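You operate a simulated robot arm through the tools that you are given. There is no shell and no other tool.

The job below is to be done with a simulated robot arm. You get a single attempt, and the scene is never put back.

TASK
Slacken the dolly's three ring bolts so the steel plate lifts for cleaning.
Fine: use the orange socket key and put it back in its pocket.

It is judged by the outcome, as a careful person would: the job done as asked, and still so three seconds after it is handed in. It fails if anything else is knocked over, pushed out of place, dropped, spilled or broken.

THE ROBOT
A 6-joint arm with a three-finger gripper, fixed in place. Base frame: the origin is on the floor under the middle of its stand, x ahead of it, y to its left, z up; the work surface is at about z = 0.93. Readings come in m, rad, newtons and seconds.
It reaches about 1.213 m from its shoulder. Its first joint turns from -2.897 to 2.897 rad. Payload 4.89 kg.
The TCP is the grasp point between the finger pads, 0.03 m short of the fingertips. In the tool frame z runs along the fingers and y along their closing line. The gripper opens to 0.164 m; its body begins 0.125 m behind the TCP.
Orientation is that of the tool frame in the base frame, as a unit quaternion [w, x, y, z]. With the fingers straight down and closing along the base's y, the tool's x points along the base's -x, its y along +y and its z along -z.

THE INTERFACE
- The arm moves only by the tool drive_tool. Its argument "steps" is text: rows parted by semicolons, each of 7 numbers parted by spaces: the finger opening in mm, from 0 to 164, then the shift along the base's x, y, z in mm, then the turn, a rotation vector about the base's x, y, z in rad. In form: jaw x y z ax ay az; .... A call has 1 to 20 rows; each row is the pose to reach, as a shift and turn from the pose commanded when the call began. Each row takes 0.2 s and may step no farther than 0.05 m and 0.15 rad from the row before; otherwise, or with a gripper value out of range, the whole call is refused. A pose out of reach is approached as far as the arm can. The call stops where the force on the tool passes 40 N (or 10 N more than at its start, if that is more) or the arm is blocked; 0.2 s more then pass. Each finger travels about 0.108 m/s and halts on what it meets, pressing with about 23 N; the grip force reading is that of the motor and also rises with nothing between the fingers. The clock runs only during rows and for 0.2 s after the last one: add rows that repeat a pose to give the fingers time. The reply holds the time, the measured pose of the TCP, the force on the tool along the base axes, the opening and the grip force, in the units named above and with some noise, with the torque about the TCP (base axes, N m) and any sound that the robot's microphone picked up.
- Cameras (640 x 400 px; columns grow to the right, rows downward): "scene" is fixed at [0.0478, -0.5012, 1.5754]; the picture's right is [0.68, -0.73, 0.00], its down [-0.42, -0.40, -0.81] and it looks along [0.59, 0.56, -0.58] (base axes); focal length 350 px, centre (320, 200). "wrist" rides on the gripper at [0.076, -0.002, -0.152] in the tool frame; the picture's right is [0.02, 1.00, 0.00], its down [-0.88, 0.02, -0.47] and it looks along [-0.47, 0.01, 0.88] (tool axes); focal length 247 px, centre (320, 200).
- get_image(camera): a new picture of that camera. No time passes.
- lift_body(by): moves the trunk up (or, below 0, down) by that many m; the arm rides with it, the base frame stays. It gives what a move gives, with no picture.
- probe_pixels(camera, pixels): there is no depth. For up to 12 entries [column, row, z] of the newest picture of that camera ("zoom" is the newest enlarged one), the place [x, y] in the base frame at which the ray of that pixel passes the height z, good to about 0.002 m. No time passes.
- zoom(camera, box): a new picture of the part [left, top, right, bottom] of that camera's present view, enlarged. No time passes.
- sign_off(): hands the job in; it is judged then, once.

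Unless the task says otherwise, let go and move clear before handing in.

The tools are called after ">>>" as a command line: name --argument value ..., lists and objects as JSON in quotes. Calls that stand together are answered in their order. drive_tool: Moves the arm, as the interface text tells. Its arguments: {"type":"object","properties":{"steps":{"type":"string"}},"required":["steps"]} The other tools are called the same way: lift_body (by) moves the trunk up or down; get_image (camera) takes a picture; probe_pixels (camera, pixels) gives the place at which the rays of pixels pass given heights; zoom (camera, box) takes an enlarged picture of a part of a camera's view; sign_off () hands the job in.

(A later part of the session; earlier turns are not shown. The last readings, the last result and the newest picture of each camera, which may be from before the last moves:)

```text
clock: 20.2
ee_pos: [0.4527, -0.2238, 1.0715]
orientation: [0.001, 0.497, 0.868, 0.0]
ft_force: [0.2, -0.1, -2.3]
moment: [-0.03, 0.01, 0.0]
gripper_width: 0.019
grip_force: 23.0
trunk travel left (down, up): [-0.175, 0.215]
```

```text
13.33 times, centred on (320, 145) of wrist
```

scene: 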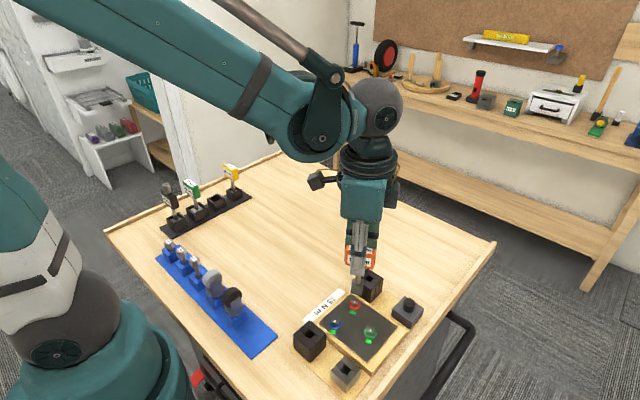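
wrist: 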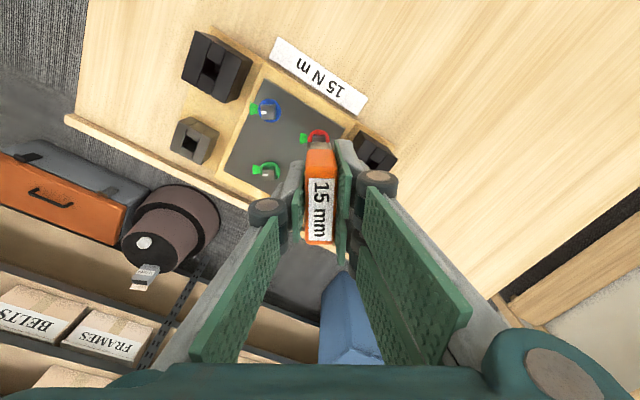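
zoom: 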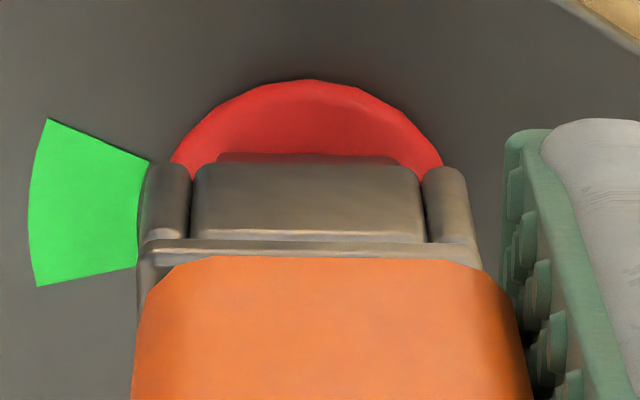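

Now the socket is centred over the red stud in both views (scene margins 35/34 px, wrist columns equal). Lowering gently with a small extra +0.01 rad.

>>> drive_tool --steps "5 0 0 -3 0 0 0.01; 5 0 0 -6 0 0 0.01; 5 0 0 -8 0 0 0.01; 5 0 0 -10 0 0 0.01; 5 0 0 -11 0 0 0.01; 5 0 0 -12 0 0 0.01; 5 0 0 -12 0 0 0.01"

>>> zoom --camera "scene" --box '[344, 287, 366, 309]'

```text
clock: 21.8
ee_pos: [0.4519, -0.2238, 1.0572]
orientation: [0.0, 0.491, 0.871, 0.0]
ft_force: [1.1, 0.5, -2.3]
moment: [0.07, -0.06, -0.04]
gripper_width: 0.0189
grip_force: 23.0
trunk travel left (down, up): [-0.175, 0.215]
```

```text
16.00 times, centred on (355, 298) of scene
```

zoom: 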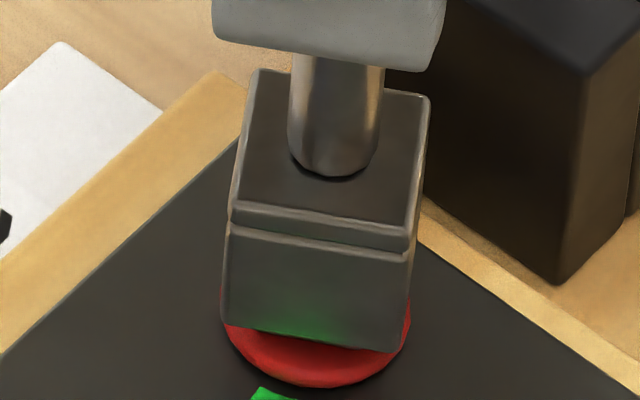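

The socket slid over the stud with no contact force. Lowering further to seat it on the ring.

>>> drive_tool --steps "5 0 0 -1 0 0 0; 5 0 0 -2 0 0 0; 5 0 0 -3 0 0 0; 5 0 0 -4 0 0 0; 5 0 0 -4 0 0 0"

>>> zoom --camera "scene" --box '[344, 287, 366, 309]'

```text
clock: 23.0
ee_pos: [0.4523, -0.2232, 1.0548]
orientation: [-0.001, 0.492, 0.871, -0.001]
ft_force: [-0.1, -0.3, -2.7]
moment: [0.02, -0.01, 0.0]
gripper_width: 0.0191
grip_force: 22.8
trunk travel left (down, up): [-0.175, 0.215]
```

```text
16.00 times, centred on (355, 298) of scene
```

zoom: 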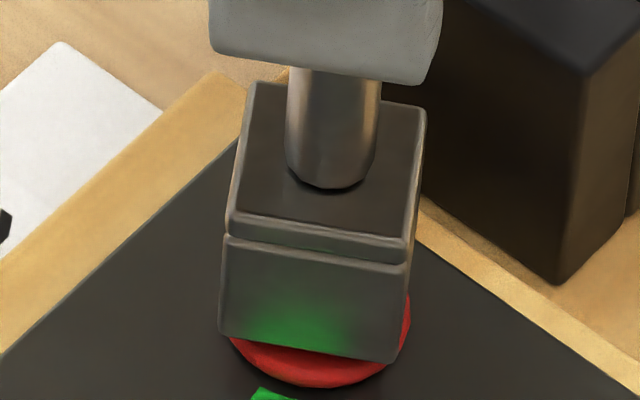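

Still free (−2.7 N is just weight). I'll lower a few more millimetres until contact is felt.

>>> drive_tool --steps "5 0 0 -1 0 0 0; 5 0 0 -2 0 0 0; 5 0 0 -2.5 0 0 0; 5 0 0 -2.5 0 0 0"

>>> zoom --camera "scene" --box '[344, 287, 366, 309]'

```text
clock: 24.0
ee_pos: [0.4505, -0.2248, 1.0521]
orientation: [0.0, 0.492, 0.871, 0.0]
ft_force: [0.4, -0.2, -2.3]
moment: [0.07, -0.01, 0.01]
gripper_width: 0.0193
grip_force: 23.1
trunk travel left (down, up): [-0.175, 0.215]
```

```text
16.00 times, centred on (355, 298) of scene
```

zoom: 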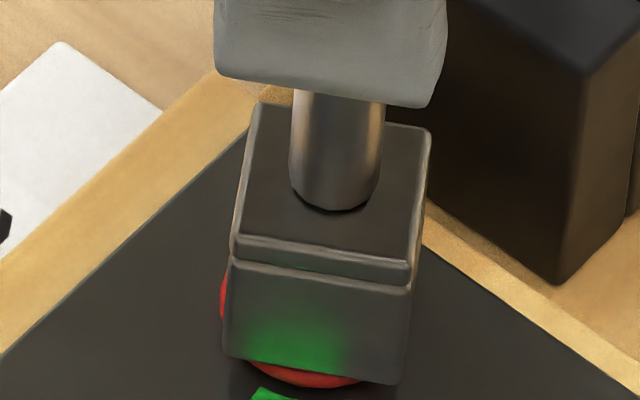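

The socket now covers the stud down to the ring, with no side load. I'll begin slackening: a small counter-clockwise turn while reading the moment.

>>> drive_tool --steps "5 0 0 0 0 0 0.05; 5 0 0 0 0 0 0.1; 5 0 0 0 0 0 0.15; 5 0 0 0 0 0 0.2; 5 0 0 0 0 0 0.2"

>>> zoom --camera "scene" --box '[335, 265, 375, 315]'

>>> zoom --camera "wrist" --box '[280, 120, 360, 180]'

```text
clock: 25.2
ee_pos: [0.4524, -0.2238, 1.0513]
orientation: [0.001, 0.402, 0.916, 0.0]
ft_force: [-7.0, 5.7, 3.7]
moment: [0.53, 0.57, -0.08]
gripper_width: 0.019
grip_force: 22.9
trunk travel left (down, up): [-0.175, 0.215]
```

```text
8.00 times, centred on (355, 290) of scene
```

zoom: 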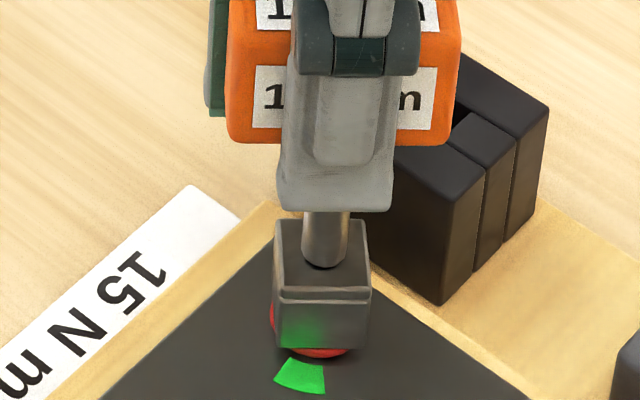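

```text
6.67 times, centred on (320, 150) of wrist
```

zoom: 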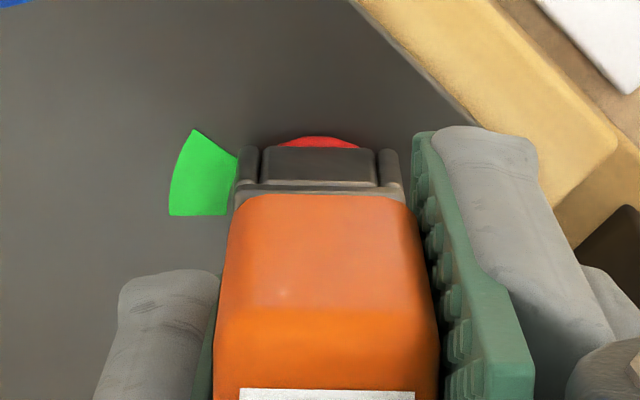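

The key turned 0.2 rad with little torque (−0.08 N m) but a side force (−7, 5.7) N builds up, so I'll shift slightly toward (−x,+y) while continuing the turn.

>>> drive_tool --steps "5 -0.5 0.4 0 0 0 0; 5 -0.8 0.7 0 0 0 0.05; 5 -0.8 0.7 0 0 0 0.1; 5 -0.8 0.7 0 0 0 0.15; 5 -0.8 0.7 0 0 0 0.2; 5 -0.8 0.7 0 0 0 0.2"

>>> zoom --camera "scene" --box '[335, 265, 375, 315]'

```text
clock: 26.6
ee_pos: [0.4512, -0.224, 1.0506]
orientation: [0.001, 0.309, 0.951, -0.001]
ft_force: [2.2, -5.5, 2.8]
moment: [-0.36, -0.25, -0.07]
gripper_width: 0.0192
grip_force: 23.3
trunk travel left (down, up): [-0.175, 0.215]
```

```text
8.00 times, centred on (355, 290) of scene
```

zoom: 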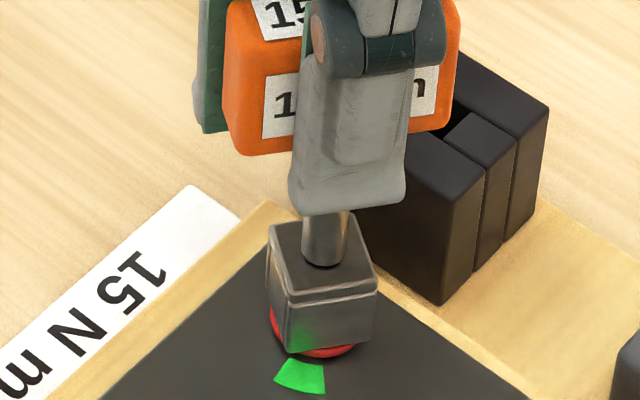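

Side force flipped slightly, so I nudge back half way and continue the counter-clockwise turn.

>>> drive_tool --steps "5 0.2 -0.3 0 0 0 0.05; 5 0.2 -0.3 0 0 0 0.1; 5 0.2 -0.3 0 0 0 0.17; 5 0.2 -0.3 0 0 0 0.24; 5 0.2 -0.3 0 0 0 0.32; 5 0.2 -0.3 0 0 0 0.4; 5 0.2 -0.3 0 0 0 0.4"

>>> zoom --camera "scene" --box '[335, 265, 375, 315]'

```text
clock: 28.2
ee_pos: [0.4519, -0.2243, 1.052]
orientation: [0.0, 0.113, 0.994, 0.0]
ft_force: [0.2, 0.5, -2.2]
moment: [0.03, 0.02, -0.02]
gripper_width: 0.019
grip_force: 22.9
trunk travel left (down, up): [-0.175, 0.215]
```

```text
8.00 times, centred on (355, 290) of scene
```

zoom: 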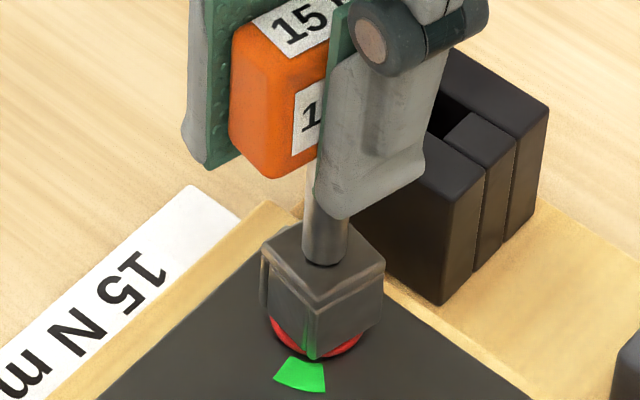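

Forces are near zero at 46° of turn. Continuing to about 90° total.

>>> drive_tool --steps "5 0 0 0 0 0 0.08; 5 0 0 0 0 0 0.16; 5 0 0 0 0 0 0.24; 5 0 0 0 0 0 0.32; 5 0 0 0 0 0 0.4; 5 0 0 0 0 0 0.48; 5 0 0 0 0 0 0.56; 5 0 0 0 0 0 0.64; 5 0 0 0 0 0 0.72; 5 0 0 0 0 0 0.8; 5 0 0 0 0 0 0.8; 5 0 0 0 0 0 0.8"

>>> zoom --camera "scene" --box '[335, 265, 375, 315]'

>>> get_image --camera "wrist"

```text
clock: 30.8
ee_pos: [0.4522, -0.2246, 1.0512]
orientation: [-0.001, -0.283, 0.959, 0.0]
ft_force: [-7.6, -5.1, -5.4]
moment: [-0.33, 0.67, 0.01]
gripper_width: 0.019
grip_force: 23.6
trunk travel left (down, up): [-0.175, 0.215]
```

```text
8.00 times, centred on (355, 290) of scene
```

zoom: 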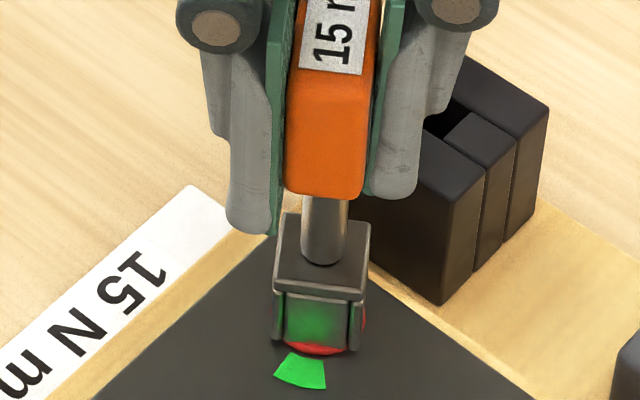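

```text
taken
```

wrist: 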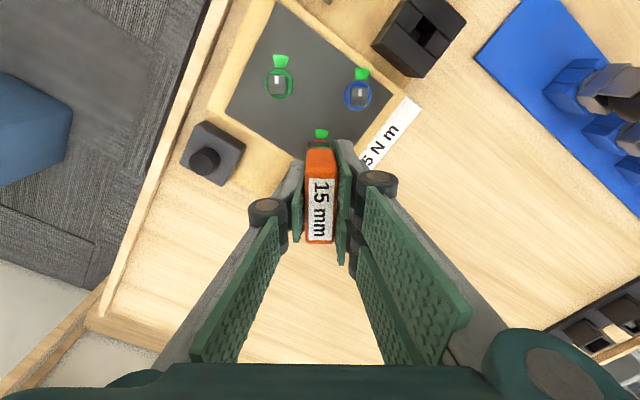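

Side load (−7.6, −5.1) N at 92°; I'll relieve it with a small shift, then lift off to inspect the tick.

>>> drive_tool --steps "5 -0.5 -0.3 0 0 0 0; 5 -0.5 -0.3 0 0 0 0; 5 -0.5 -0.3 0 0 0 0"

```text
clock: 31.6
ee_pos: [0.451, -0.2239, 1.0517]
orientation: [0.0, -0.282, 0.959, 0.0]
ft_force: [-2.6, -2.7, -1.2]
moment: [-0.28, 0.23, -0.04]
gripper_width: 0.0191
grip_force: 23.2
trunk travel left (down, up): [-0.175, 0.215]
```

Side load dropped to ~3 N. Nudging a little more and lifting off.

>>> drive_tool --steps "5 -0.2 -0.2 0 0 0 0; 5 -0.2 -0.2 3 0 0 0; 5 -0.2 -0.2 8 0 0 0; 5 -0.2 -0.2 15 0 0 0; 5 -0.2 -0.2 25 0 0 0; 5 -0.2 -0.2 45 0 0 0; 5 -0.2 -0.2 65 0 0 0; 5 -0.2 -0.2 65 0 0 0; 5 -0.2 -0.2 65 0 0 0"

>>> zoom --camera "scene" --box '[325, 285, 385, 345]'

>>> zoom --camera "wrist" --box '[240, 40, 400, 150]'

```text
clock: 33.6
ee_pos: [0.4515, -0.2208, 1.1171]
orientation: [0.0, -0.282, 0.959, 0.0]
ft_force: [-0.4, -0.1, -1.3]
moment: [0.01, -0.05, 0.02]
gripper_width: 0.019
grip_force: 22.5
trunk travel left (down, up): [-0.175, 0.215]
```

```text
6.67 times, centred on (355, 315) of scene
```

zoom: 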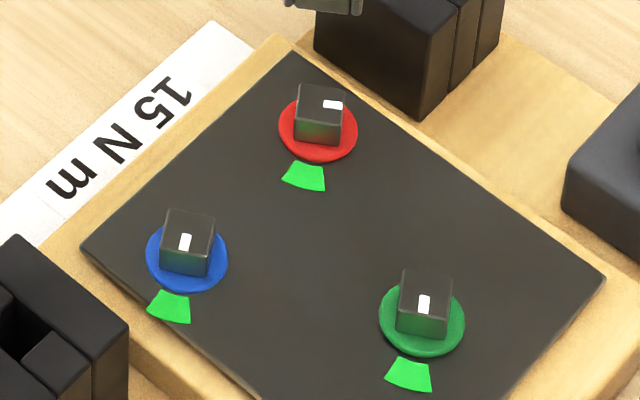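

```text
3.64 times, centred on (320, 95) of wrist
```

zoom: 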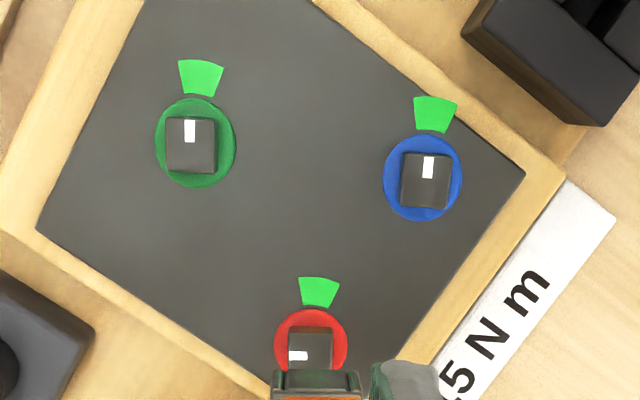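

The red stud's tick has moved a quarter turn counter-clockwise, out of the green sector. To be clearly slack beyond 90°, I'll re-seat and turn it a bit further; first lower to just above and check alignment.

>>> drive_tool --steps "5 0 0 -20 0 0 0; 5 0 0 -40 0 0 0; 5 0 0 -47 0 0 0; 5 0 0 -47 0 0 0; 5 0 0 -47 0 0 0"

>>> zoom --camera "scene" --box '[344, 287, 366, 309]'

>>> zoom --camera "wrist" --box '[300, 130, 340, 160]'

```text
clock: 34.8
ee_pos: [0.4503, -0.2223, 1.0693]
orientation: [-0.001, -0.282, 0.959, 0.0]
ft_force: [-0.3, 0.4, -2.7]
moment: [-0.01, 0.01, 0.03]
gripper_width: 0.0189
grip_force: 23.2
trunk travel left (down, up): [-0.175, 0.215]
```

```text
16.00 times, centred on (355, 298) of scene
```

zoom: 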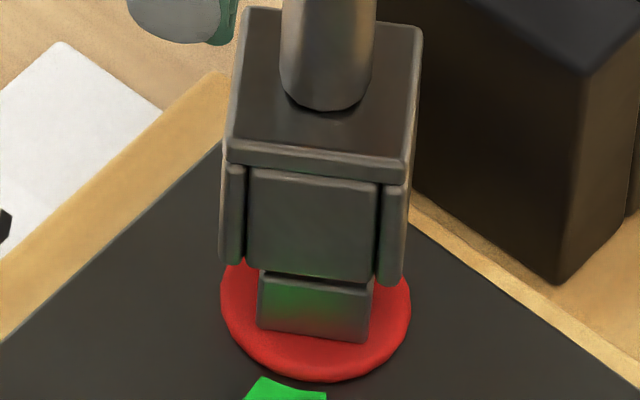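

```text
13.33 times, centred on (320, 145) of wrist
```

zoom: 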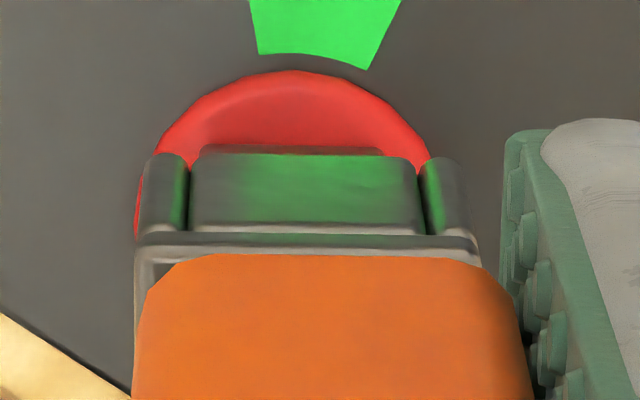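

Scene view says centred; wrist view shows the socket ~1 mm to the right of the stud. I'll shift about half a millimetre and descend gently, watching the force.

>>> drive_tool --steps "5 0.3 -0.5 0 0 0 0; 5 0.3 -0.5 -2 0 0 0; 5 0.3 -0.5 -4 0 0 0; 5 0.3 -0.5 -6 0 0 0; 5 0.3 -0.5 -8 0 0 0; 5 0.3 -0.5 -10 0 0 0; 5 0.3 -0.5 -10 0 0 0"

>>> zoom --camera "scene" --box '[344, 287, 366, 309]'

>>> zoom --camera "wrist" --box '[300, 130, 340, 160]'

```text
clock: 36.4
ee_pos: [0.4511, -0.2243, 1.0612]
orientation: [-0.001, -0.282, 0.959, 0.0]
ft_force: [-0.3, 0.5, -2.1]
moment: [0.0, 0.0, 0.02]
gripper_width: 0.0191
grip_force: 23.1
trunk travel left (down, up): [-0.175, 0.215]
```

```text
16.00 times, centred on (355, 298) of scene
```

zoom: 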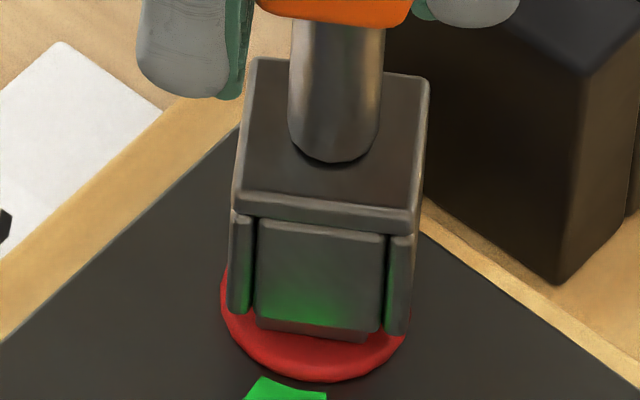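

```text
13.33 times, centred on (320, 145) of wrist
```

zoom: 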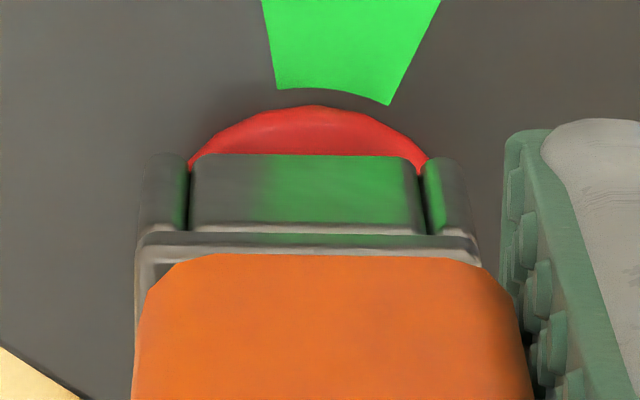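

Now centred in both views (wrist ring 190–427 px around 308). Seating fully and turning about 0.6 rad further counter-clockwise.

>>> drive_tool --steps "5 0 0 -3 0 0 0; 5 0 0 -6 0 0 0; 5 0 0 -8 0 0 0; 5 0 0 -8 0 0 0; 5 0 0 -8 0 0 0.07; 5 0 0 -8 0 0 0.14; 5 0 0 -8 0 0 0.21; 5 0 0 -8 0 0 0.28; 5 0 0 -8 0 0 0.35; 5 0 0 -8 0 0 0.42; 5 0 0 -8 0 0 0.49; 5 0 0 -8 0 0 0.56; 5 0 0 -8 0 0 0.63; 5 0 0 -8 0 0 0.63"

>>> zoom --camera "scene" --box '[335, 265, 375, 315]'

```text
clock: 39.4
ee_pos: [0.4509, -0.2249, 1.0503]
orientation: [0.0, -0.566, 0.825, 0.0]
ft_force: [-0.8, -7.3, -2.6]
moment: [-0.48, 0.08, -0.02]
gripper_width: 0.0191
grip_force: 22.7
trunk travel left (down, up): [-0.175, 0.215]
```

```text
8.00 times, centred on (355, 290) of scene
```

zoom: 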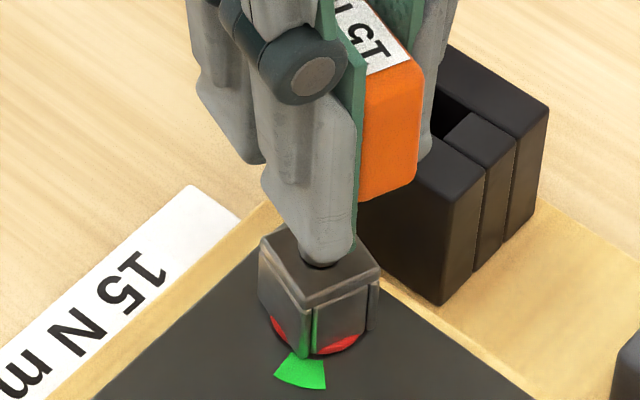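

Turned ~128° in total with a mild side force (−7 N in y). Relieving it and lifting off.

>>> drive_tool --steps "5 0 -0.5 0 0 0 0; 5 0 -0.5 0 0 0 0; 5 0 -0.5 4 0 0 0; 5 0 -0.5 10 0 0 0; 5 0 -0.5 18 0 0 0; 5 0 -0.5 35 0 0 0; 5 0 -0.5 55 0 0 0; 5 0 -0.5 75 0 0 0; 5 0 -0.5 75 0 0 0"

>>> zoom --camera "scene" --box '[325, 285, 385, 345]'

>>> get_image --camera "wrist"

```text
clock: 41.4
ee_pos: [0.4509, -0.2236, 1.1266]
orientation: [0.0, -0.566, 0.824, 0.001]
ft_force: [0.3, -0.3, -1.2]
moment: [0.0, -0.03, 0.01]
gripper_width: 0.0192
grip_force: 22.9
trunk travel left (down, up): [-0.175, 0.215]
```

```text
6.67 times, centred on (355, 315) of scene
```

zoom: 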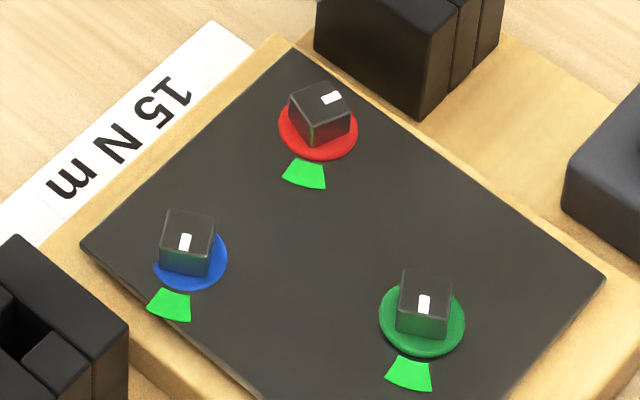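

```text
taken
```

wrist: 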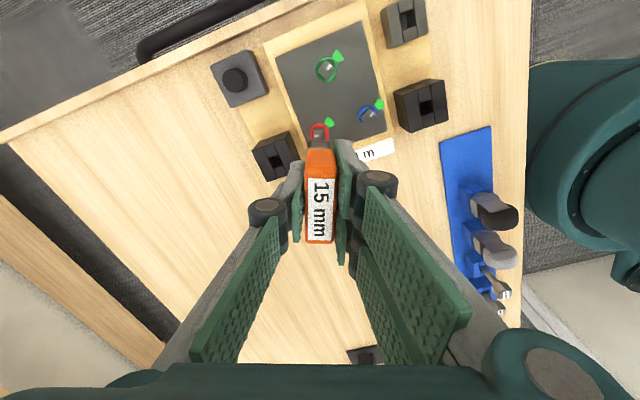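

Red's tick is now well past the green sector. The blue ring looks slightly different from before near (190,260) in the zoom, so I'll check it closely.

>>> zoom --camera "scene" --box '[322, 308, 350, 336]'

>>> zoom --camera "scene" --box '[342, 288, 370, 316]'

>>> zoom --camera "wrist" --box '[270, 20, 400, 150]'

```text
14.29 times, centred on (336, 322) of scene
```

zoom: 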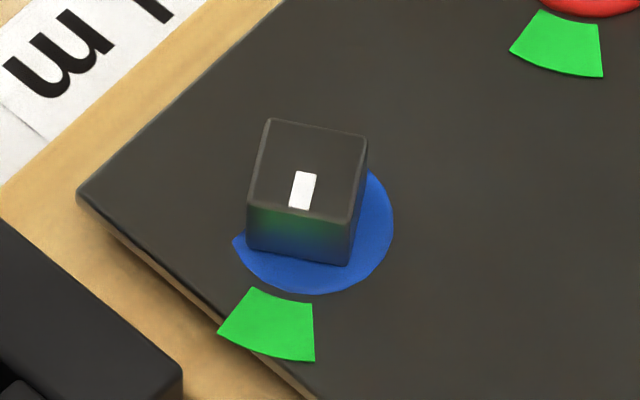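

```text
14.29 times, centred on (356, 302) of scene
```

zoom: 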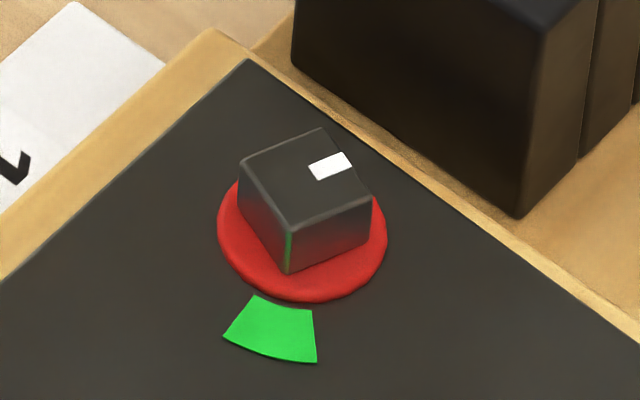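

```text
3.08 times, centred on (335, 85) of wrist
```

zoom: 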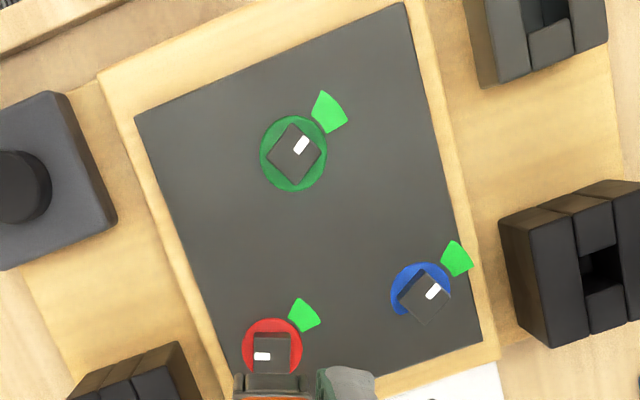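

The plate has tilted up slightly on the red/blue side now that red is slack (blue ring half hidden), which fits the plate coming free. Let me look at the whole dolly before moving on.

>>> zoom --camera "scene" --box '[300, 275, 420, 390]'

```text
3.48 times, centred on (360, 332) of scene
```

zoom: 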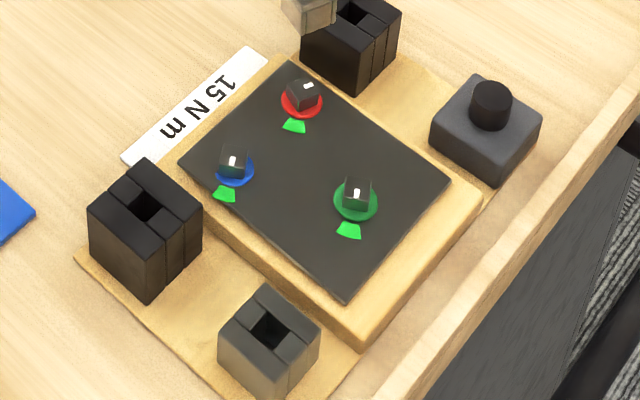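

I'll now swing the key back to the −60° start yaw in the air while moving over the blue stud.

>>> drive_tool --steps "5 -4 0 5 0 0 -0.14; 5 -8 0 5 0 0 -0.28; 5 -12 0 5 0 0 -0.42; 5 -16 0 5 0 0 -0.56; 5 -20 0 5 0 0 -0.70; 5 -24 0 5 0 0 -0.84; 5 -28 0 5 0 0 -0.98; 5 -32 0 5 0 0 -1.12; 5 -36 0 5 0 0 -1.26; 5 -40 0 5 0 0 -1.40; 5 -44 0 5 0 0 -1.54; 5 -48 0 5 0 0 -1.68; 5 -52 0 5 0 0 -1.82; 5 -56 0 5 0 0 -1.96; 5 -60 1 5 0 0 -2.10; 5 -64.1 0.9 5 0 0 -2.238; 5 -64.1 0.9 -10 0 0 -2.238; 5 -64.1 0.9 -30 0 0 -2.238; 5 -64.1 0.9 -30 0 0 -2.238; 5 -64.1 0.9 -30 0 0 -2.238"

>>> zoom --camera "scene" --box '[318, 290, 358, 335]'

>>> zoom --camera "wrist" --box '[280, 110, 360, 170]'

```text
clock: 45.6
ee_pos: [0.3896, -0.2244, 1.0975]
orientation: [0.0, 0.496, 0.868, 0.0]
ft_force: [-0.6, 0.2, -2.2]
moment: [0.0, 0.03, 0.02]
gripper_width: 0.019
grip_force: 22.9
trunk travel left (down, up): [-0.175, 0.215]
```

```text
8.89 times, centred on (338, 312) of scene
```

zoom: 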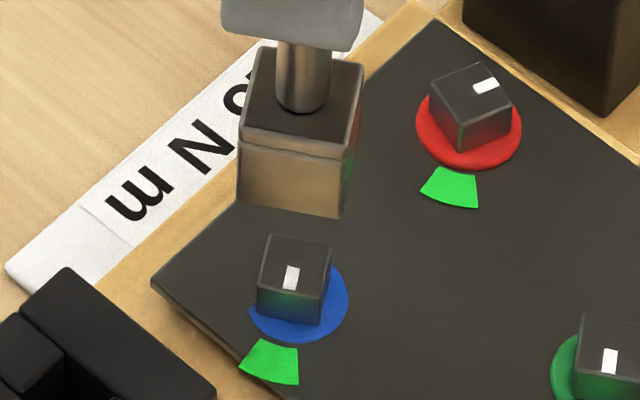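

```text
6.67 times, centred on (320, 140) of wrist
```

zoom: 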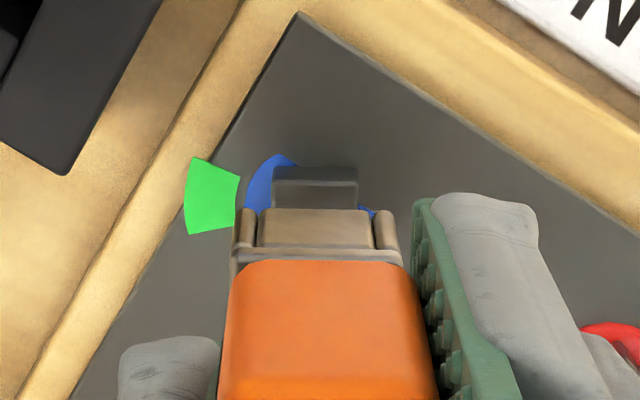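

Over blue: wrist columns agree (stud 315.5, socket 316), scene shows the socket ~0.9 mm left. Correcting by (+0.7, −0.6) mm and lowering to ~10 mm above.

>>> drive_tool --steps "5 0.7 -0.6 -8 0 0 0.01; 5 0.7 -0.6 -16 0 0 0.01; 5 0.7 -0.6 -24 0 0 0.01; 5 0.7 -0.6 -24 0 0 0.01; 5 0.7 -0.6 -24 0 0 0.01"

>>> zoom --camera "scene" --box '[324, 306, 346, 328]'

>>> zoom --camera "wrist" --box '[300, 130, 340, 160]'

```text
clock: 46.8
ee_pos: [0.388, -0.2238, 1.0729]
orientation: [0.0, 0.491, 0.871, 0.0]
ft_force: [-0.3, 0.5, -3.0]
moment: [-0.01, 0.02, 0.02]
gripper_width: 0.0191
grip_force: 23.2
trunk travel left (down, up): [-0.175, 0.215]
```

```text
16.00 times, centred on (335, 317) of scene
```

zoom: 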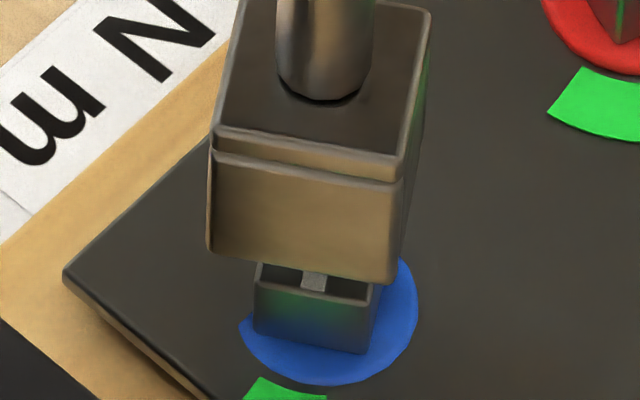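

```text
13.33 times, centred on (320, 145) of wrist
```

zoom: 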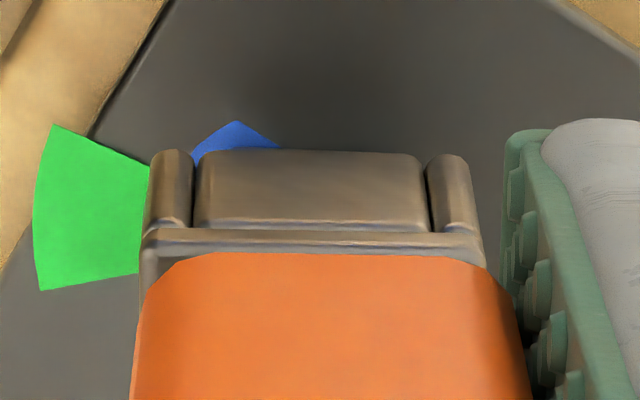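

At this height the scene shows margins 50 px left / 17 px right, i.e. the socket is ~1.3 mm too far left. I'll nudge (+0.8, −0.8) mm and re-measure at the same height.

>>> drive_tool --steps "5 0.8 -0.8 0 0 0 0; 5 0.8 -0.8 0 0 0 0; 5 0.8 -0.8 0 0 0 0"

>>> zoom --camera "scene" --box '[324, 306, 346, 328]'

>>> zoom --camera "wrist" --box '[300, 130, 340, 160]'

```text
clock: 47.6
ee_pos: [0.3898, -0.2242, 1.0737]
orientation: [0.0, 0.491, 0.871, 0.0]
ft_force: [0.0, 0.4, -2.9]
moment: [-0.04, -0.01, 0.0]
gripper_width: 0.0193
grip_force: 22.9
trunk travel left (down, up): [-0.175, 0.215]
```

```text
16.00 times, centred on (335, 317) of scene
```

zoom: 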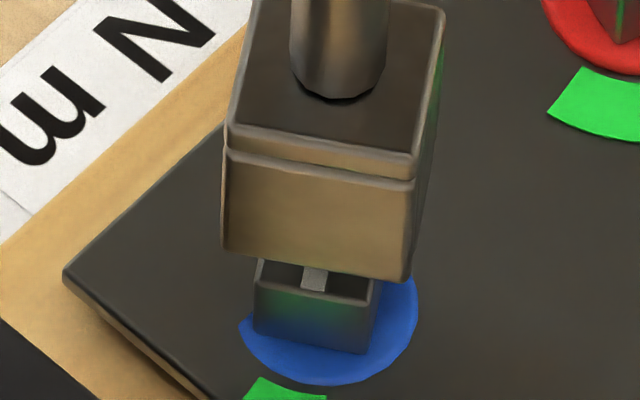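

```text
13.33 times, centred on (320, 145) of wrist
```

zoom: 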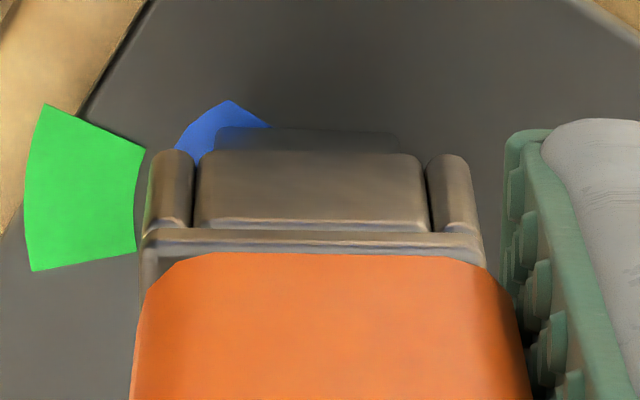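

That overshot: the scene now shows ~+0.65 mm and the wrist view more. I'll move back half of it and re-measure.

>>> drive_tool --steps "5 -0.5 0.5 0 0 0 0; 5 -0.5 0.5 0 0 0 0; 5 -0.5 0.5 0 0 0 0"

>>> zoom --camera "scene" --box '[324, 306, 346, 328]'

>>> zoom --camera "wrist" --box '[300, 130, 340, 160]'

```text
clock: 48.4
ee_pos: [0.3883, -0.2251, 1.0722]
orientation: [0.0, 0.491, 0.871, 0.0]
ft_force: [1.0, 0.3, -2.4]
moment: [-0.01, 0.01, -0.01]
gripper_width: 0.0189
grip_force: 23.0
trunk travel left (down, up): [-0.175, 0.215]
```

```text
16.00 times, centred on (335, 317) of scene
```

zoom: 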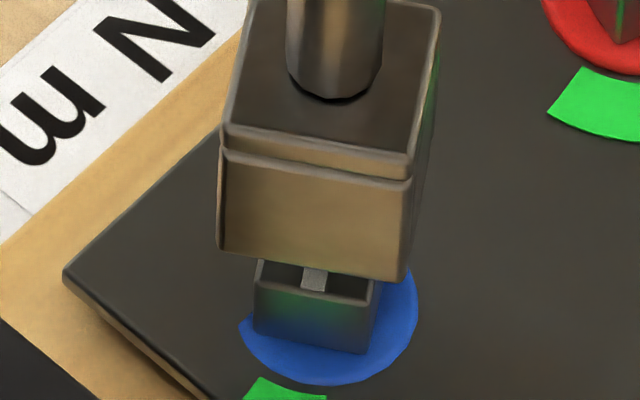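

```text
13.33 times, centred on (320, 145) of wrist
```

zoom: 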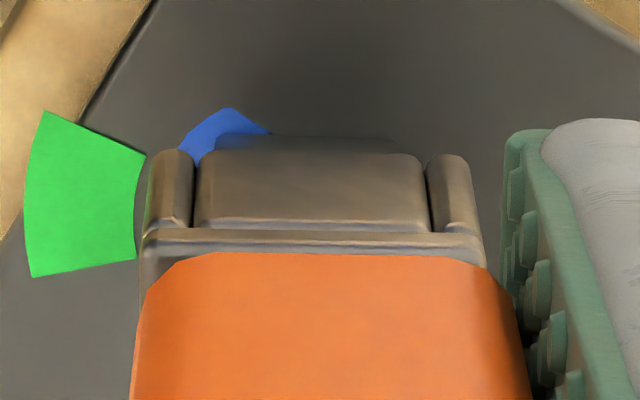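

Scene is now centred (mid offset −3.5 px as expected); wrist suggests ~0.3 mm right. A slight nudge and a gentle descent onto blue.

>>> drive_tool --steps "5 -0.4 0.1 -3 0 0 0; 5 -0.4 0.1 -6 0 0 0; 5 -0.4 0.1 -8 0 0 0; 5 -0.4 0.1 -10 0 0 0; 5 -0.4 0.1 -11 0 0 0; 5 -0.4 0.1 -11 0 0 0"

>>> zoom --camera "scene" --box '[324, 306, 346, 328]'

>>> zoom --camera "wrist" --box '[300, 130, 340, 160]'

```text
clock: 49.8
ee_pos: [0.3889, -0.2249, 1.0613]
orientation: [0.0, 0.491, 0.871, 0.0]
ft_force: [-0.7, -1.6, -2.0]
moment: [0.0, 0.02, 0.03]
gripper_width: 0.0192
grip_force: 23.3
trunk travel left (down, up): [-0.175, 0.215]
```

```text
16.00 times, centred on (335, 317) of scene
```

zoom: 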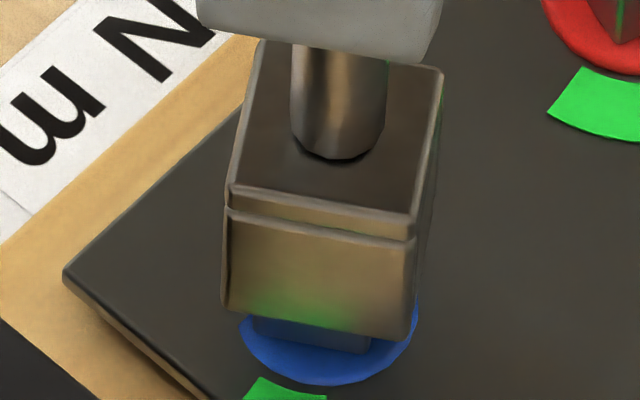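

```text
13.33 times, centred on (320, 145) of wrist
```

zoom: 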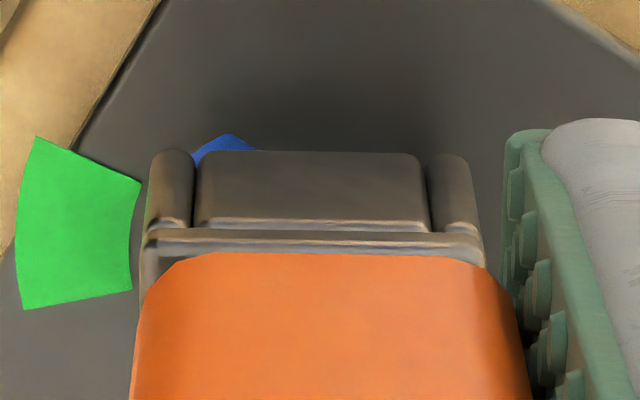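

The socket has started over the blue stud without contact force; it sits ~1 mm right, so I nudge (−0.4, +0.4) mm and continue down.

>>> drive_tool --steps "5 -0.4 0.4 0 0 0 0; 5 -0.4 0.4 -2 0 0 0; 5 -0.4 0.4 -4 0 0 0; 5 -0.4 0.4 -5 0 0 0; 5 -0.4 0.4 -5 0 0 0"

>>> zoom --camera "scene" --box '[324, 306, 346, 328]'

```text
clock: 51.0
ee_pos: [0.3887, -0.223, 1.0551]
orientation: [0.0, 0.491, 0.871, 0.001]
ft_force: [0.2, -0.1, -2.3]
moment: [0.02, -0.01, -0.01]
gripper_width: 0.0192
grip_force: 23.4
trunk travel left (down, up): [-0.175, 0.215]
```

```text
16.00 times, centred on (335, 317) of scene
```

zoom: 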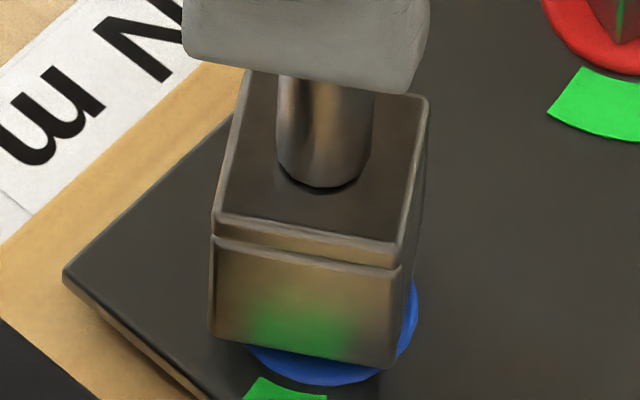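

No contact force; lowering the remaining 5 mm to full seat on blue.

>>> drive_tool --steps "5 0.2 -0.2 -2 0 0 0; 5 0.2 -0.2 -4 0 0 0; 5 0.2 -0.2 -5 0 0 0; 5 0.2 -0.2 -5 0 0 0; 5 0.2 -0.2 -5 0 0 0.05; 5 0.2 -0.2 -5 0 0 0.1; 5 0.2 -0.2 -5 0 0 0.15; 5 0.2 -0.2 -5 0 0 0.2; 5 0.2 -0.2 -5 0 0 0.2"

>>> zoom --camera "scene" --box '[315, 285, 355, 335]'

```text
clock: 53.0
ee_pos: [0.3888, -0.2241, 1.0506]
orientation: [0.0, 0.401, 0.916, 0.0]
ft_force: [-0.5, -1.0, 1.4]
moment: [-0.05, -0.03, -0.05]
gripper_width: 0.0189
grip_force: 22.8
trunk travel left (down, up): [-0.175, 0.215]
```

```text
8.00 times, centred on (335, 310) of scene
```

zoom: 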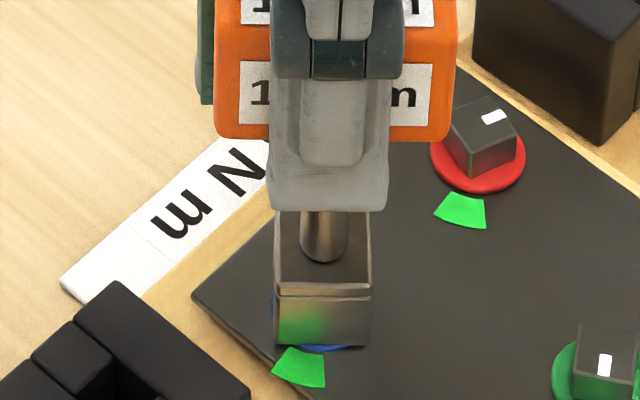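

Blue turned 0.2 rad with almost no side load. Continuing counter-clockwise.

>>> drive_tool --steps "5 0 0 0 0 0 0.08; 5 0 0 0 0 0 0.16; 5 0 0 0 0 0 0.24; 5 0 0 0 0 0 0.32; 5 0 0 0 0 0 0.4; 5 0 0 0 0 0 0.48; 5 0 0 0 0 0 0.56; 5 0 0 0 0 0 0.64; 5 0 0 0 0 0 0.7; 5 0 0 0 0 0 0.7"

```text
clock: 55.2
ee_pos: [0.3869, -0.2251, 1.0525]
orientation: [-0.001, 0.063, 0.998, 0.0]
ft_force: [-0.3, -0.1, -1.2]
moment: [-0.01, 0.05, -0.01]
gripper_width: 0.019
grip_force: 23.3
trunk travel left (down, up): [-0.175, 0.215]
```

Loads remain near zero at ~52°. Continuing the turn.

>>> drive_tool --steps "5 0 0 0 0 0 0.08; 5 0 0 0 0 0 0.16; 5 0 0 0 0 0 0.24; 5 0 0 0 0 0 0.32; 5 0 0 0 0 0 0.4; 5 0 0 0 0 0 0.48; 5 0 0 0 0 0 0.56; 5 0 0 0 0 0 0.64; 5 0 0 0 0 0 0.7; 5 0 0 0 0 0 0.7"

>>> zoom --camera "scene" --box '[315, 285, 355, 335]'

```text
clock: 57.4
ee_pos: [0.3886, -0.2243, 1.0516]
orientation: [0.0, -0.284, 0.959, 0.0]
ft_force: [-0.7, -2.0, -1.1]
moment: [-0.11, 0.13, -0.01]
gripper_width: 0.019
grip_force: 23.1
trunk travel left (down, up): [-0.175, 0.215]
```

```text
8.00 times, centred on (335, 310) of scene
```

zoom: 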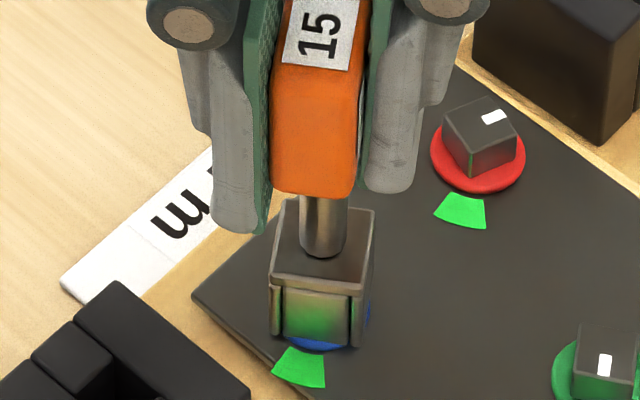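

Blue is at ~92° with little load. Continuing another 0.63 rad to match red's turn.

>>> drive_tool --steps "5 0 -0.1 0 0 0 0.08; 5 0 -0.2 0 0 0 0.16; 5 0 -0.2 0 0 0 0.24; 5 0 -0.2 0 0 0 0.32; 5 0 -0.2 0 0 0 0.4; 5 0 -0.2 0 0 0 0.48; 5 0 -0.2 0 0 0 0.56; 5 0 -0.2 0 0 0 0.63; 5 0 -0.2 0 0 0 0.63; 5 0 -0.2 0 0 0 0.63"

>>> zoom --camera "scene" --box '[315, 285, 355, 335]'

```text
clock: 59.6
ee_pos: [0.3881, -0.2247, 1.0522]
orientation: [0.0, -0.566, 0.824, 0.0]
ft_force: [-0.1, -5.0, -3.3]
moment: [-0.31, 0.08, 0.01]
gripper_width: 0.0191
grip_force: 23.1
trunk travel left (down, up): [-0.175, 0.215]
```

```text
8.00 times, centred on (335, 310) of scene
```

zoom: 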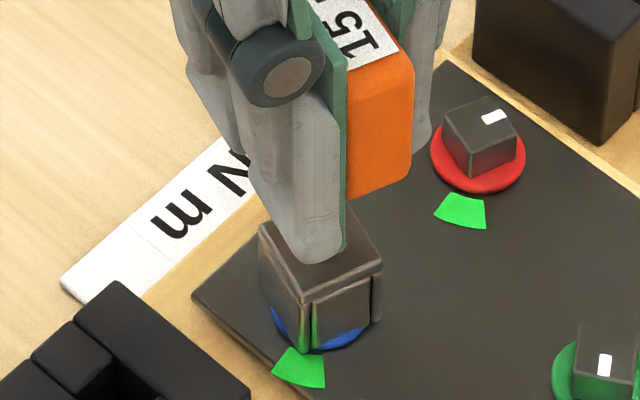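

Blue has been turned ~128° with only a −5 N side force in y. Relieving slightly and lifting off.

>>> drive_tool --steps "5 0 -0.4 0 0 0 0; 5 0 -0.4 0 0 0 0; 5 0 -0.4 4 0 0 0; 5 0 -0.4 10 0 0 0; 5 0 -0.4 18 0 0 0; 5 0 -0.4 35 0 0 0; 5 0 -0.4 55 0 0 0; 5 0 -0.4 75 0 0 0; 5 0 -0.4 75 0 0 0; 5 0 -0.4 75 0 0 0"

>>> zoom --camera "scene" --box '[300, 275, 420, 390]'

>>> zoom --camera "scene" --box '[320, 290, 380, 345]'

>>> zoom --camera "wrist" --box '[220, 20, 380, 150]'

```text
clock: 61.8
ee_pos: [0.3886, -0.2256, 1.127]
orientation: [0.001, -0.567, 0.824, 0.0]
ft_force: [-0.3, 0.8, -2.1]
moment: [-0.01, -0.03, 0.01]
gripper_width: 0.019
grip_force: 23.2
trunk travel left (down, up): [-0.175, 0.215]
```

```text
3.48 times, centred on (360, 332) of scene
```

zoom: 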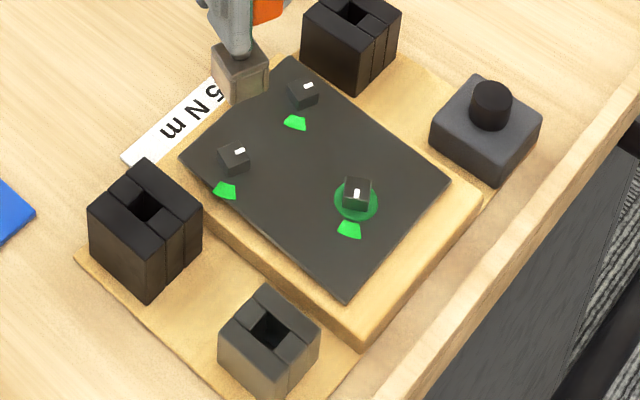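

```text
7.27 times, centred on (350, 318) of scene
```

zoom: 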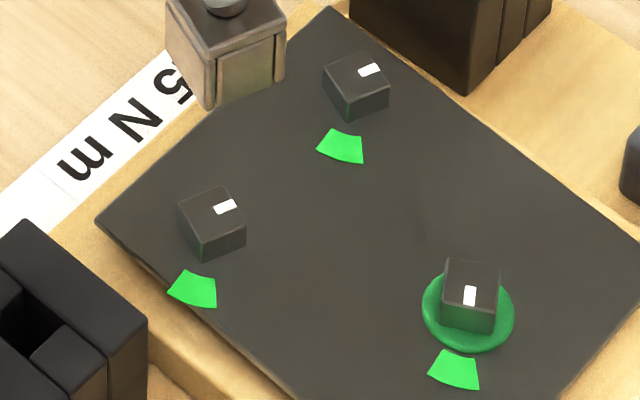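

```text
3.08 times, centred on (300, 85) of wrist
```

zoom: 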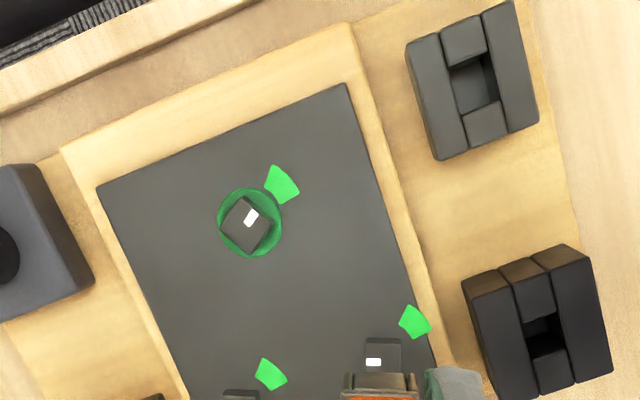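

Both red and blue ticks are out of the green, and the plate has risen on that side, hiding their rings, which confirms they are slack. Now I move to the green stud, rotating back to the start yaw in the air.

>>> drive_tool --steps "5 2 -4 5 0 0 -0.14; 5 4 -8 5 0 0 -0.28; 5 6 -12 5 0 0 -0.42; 5 8 -16 5 0 0 -0.56; 5 10 -20 5 0 0 -0.70; 5 12 -24 5 0 0 -0.84; 5 14 -28 5 0 0 -0.98; 5 16 -32 5 0 0 -1.12; 5 18 -36 5 0 0 -1.26; 5 20 -40 5 0 0 -1.40; 5 22 -44 5 0 0 -1.54; 5 24 -48 5 0 0 -1.68; 5 26 -52 5 0 0 -1.82; 5 28 -56 5 0 0 -1.96; 5 30 -60 5 0 0 -2.10; 5 31.8 -64.4 5 0 0 -2.245; 5 31.8 -64.4 -10 0 0 -2.245; 5 31.8 -64.4 -30 0 0 -2.245; 5 31.8 -64.4 -30 0 0 -2.245; 5 31.8 -64.4 -30 0 0 -2.245"

>>> zoom --camera "scene" --box '[351, 306, 391, 351]'

>>> zoom --camera "wrist" --box '[280, 110, 360, 170]'

```text
clock: 66.0
ee_pos: [0.4183, -0.2924, 1.0964]
orientation: [-0.001, 0.496, 0.868, 0.0]
ft_force: [0.6, -0.5, -1.9]
moment: [0.03, 0.01, -0.03]
gripper_width: 0.0189
grip_force: 22.8
trunk travel left (down, up): [-0.175, 0.215]
```

```text
8.89 times, centred on (371, 328) of scene
```

zoom: 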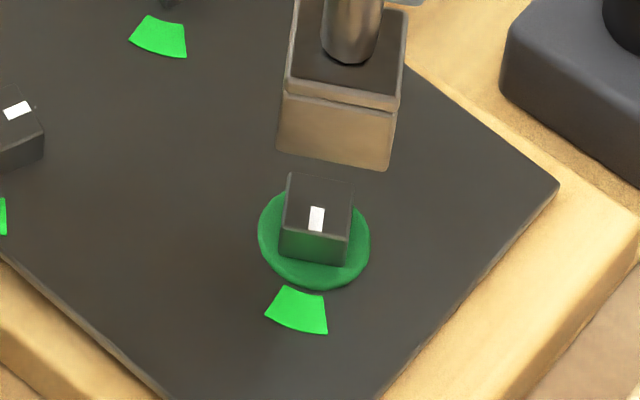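

```text
6.67 times, centred on (320, 140) of wrist
```

zoom: 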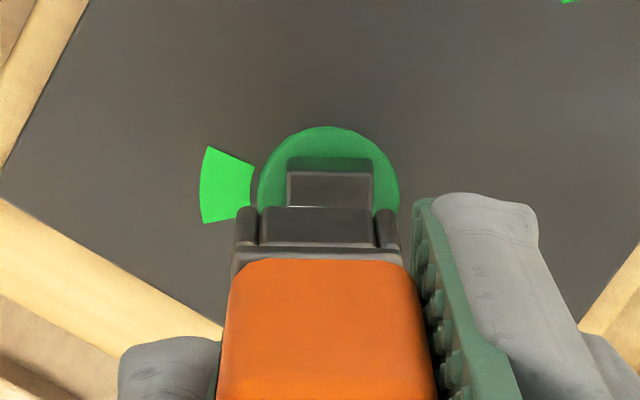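

Over green, the wrist view shows the stud ~2.4 mm to the right (329 vs 316 px). I'll shift by (+1.5, +2.2) mm, lower to ~10 mm above, and re-measure.

>>> drive_tool --steps "5 1.5 2.2 -8 0 0 0; 5 1.5 2.2 -16 0 0 0; 5 1.5 2.2 -23 0 0 0; 5 1.5 2.2 -23 0 0 0; 5 1.5 2.2 -23 0 0 0"

>>> zoom --camera "scene" --box '[360, 316, 382, 338]'

>>> zoom --camera "wrist" --box '[300, 130, 340, 160]'

```text
clock: 67.2
ee_pos: [0.4212, -0.2888, 1.0727]
orientation: [0.0, 0.497, 0.868, 0.001]
ft_force: [0.8, 0.4, -2.0]
moment: [0.0, 0.02, 0.01]
gripper_width: 0.0191
grip_force: 23.2
trunk travel left (down, up): [-0.175, 0.215]
```

```text
16.00 times, centred on (371, 327) of scene
```

zoom: 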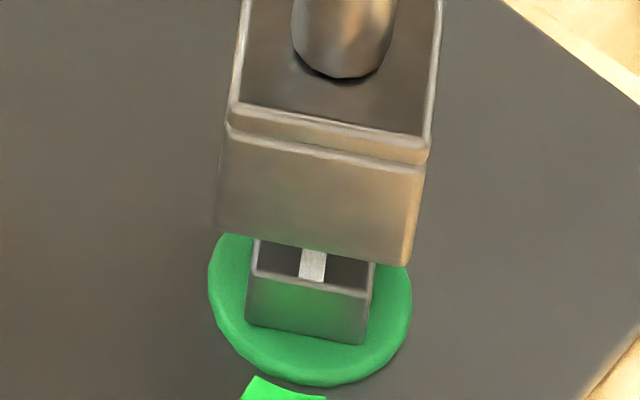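

```text
13.33 times, centred on (320, 145) of wrist
```

zoom: 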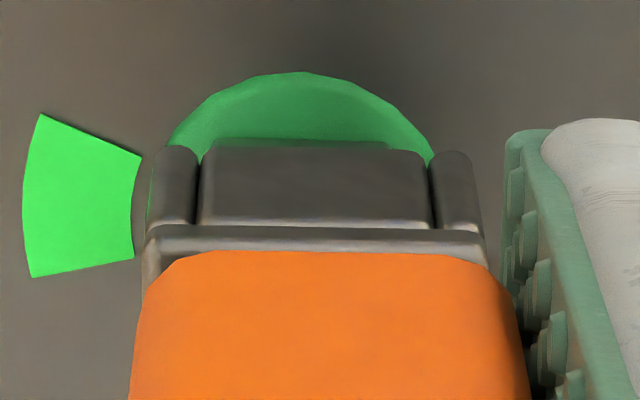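

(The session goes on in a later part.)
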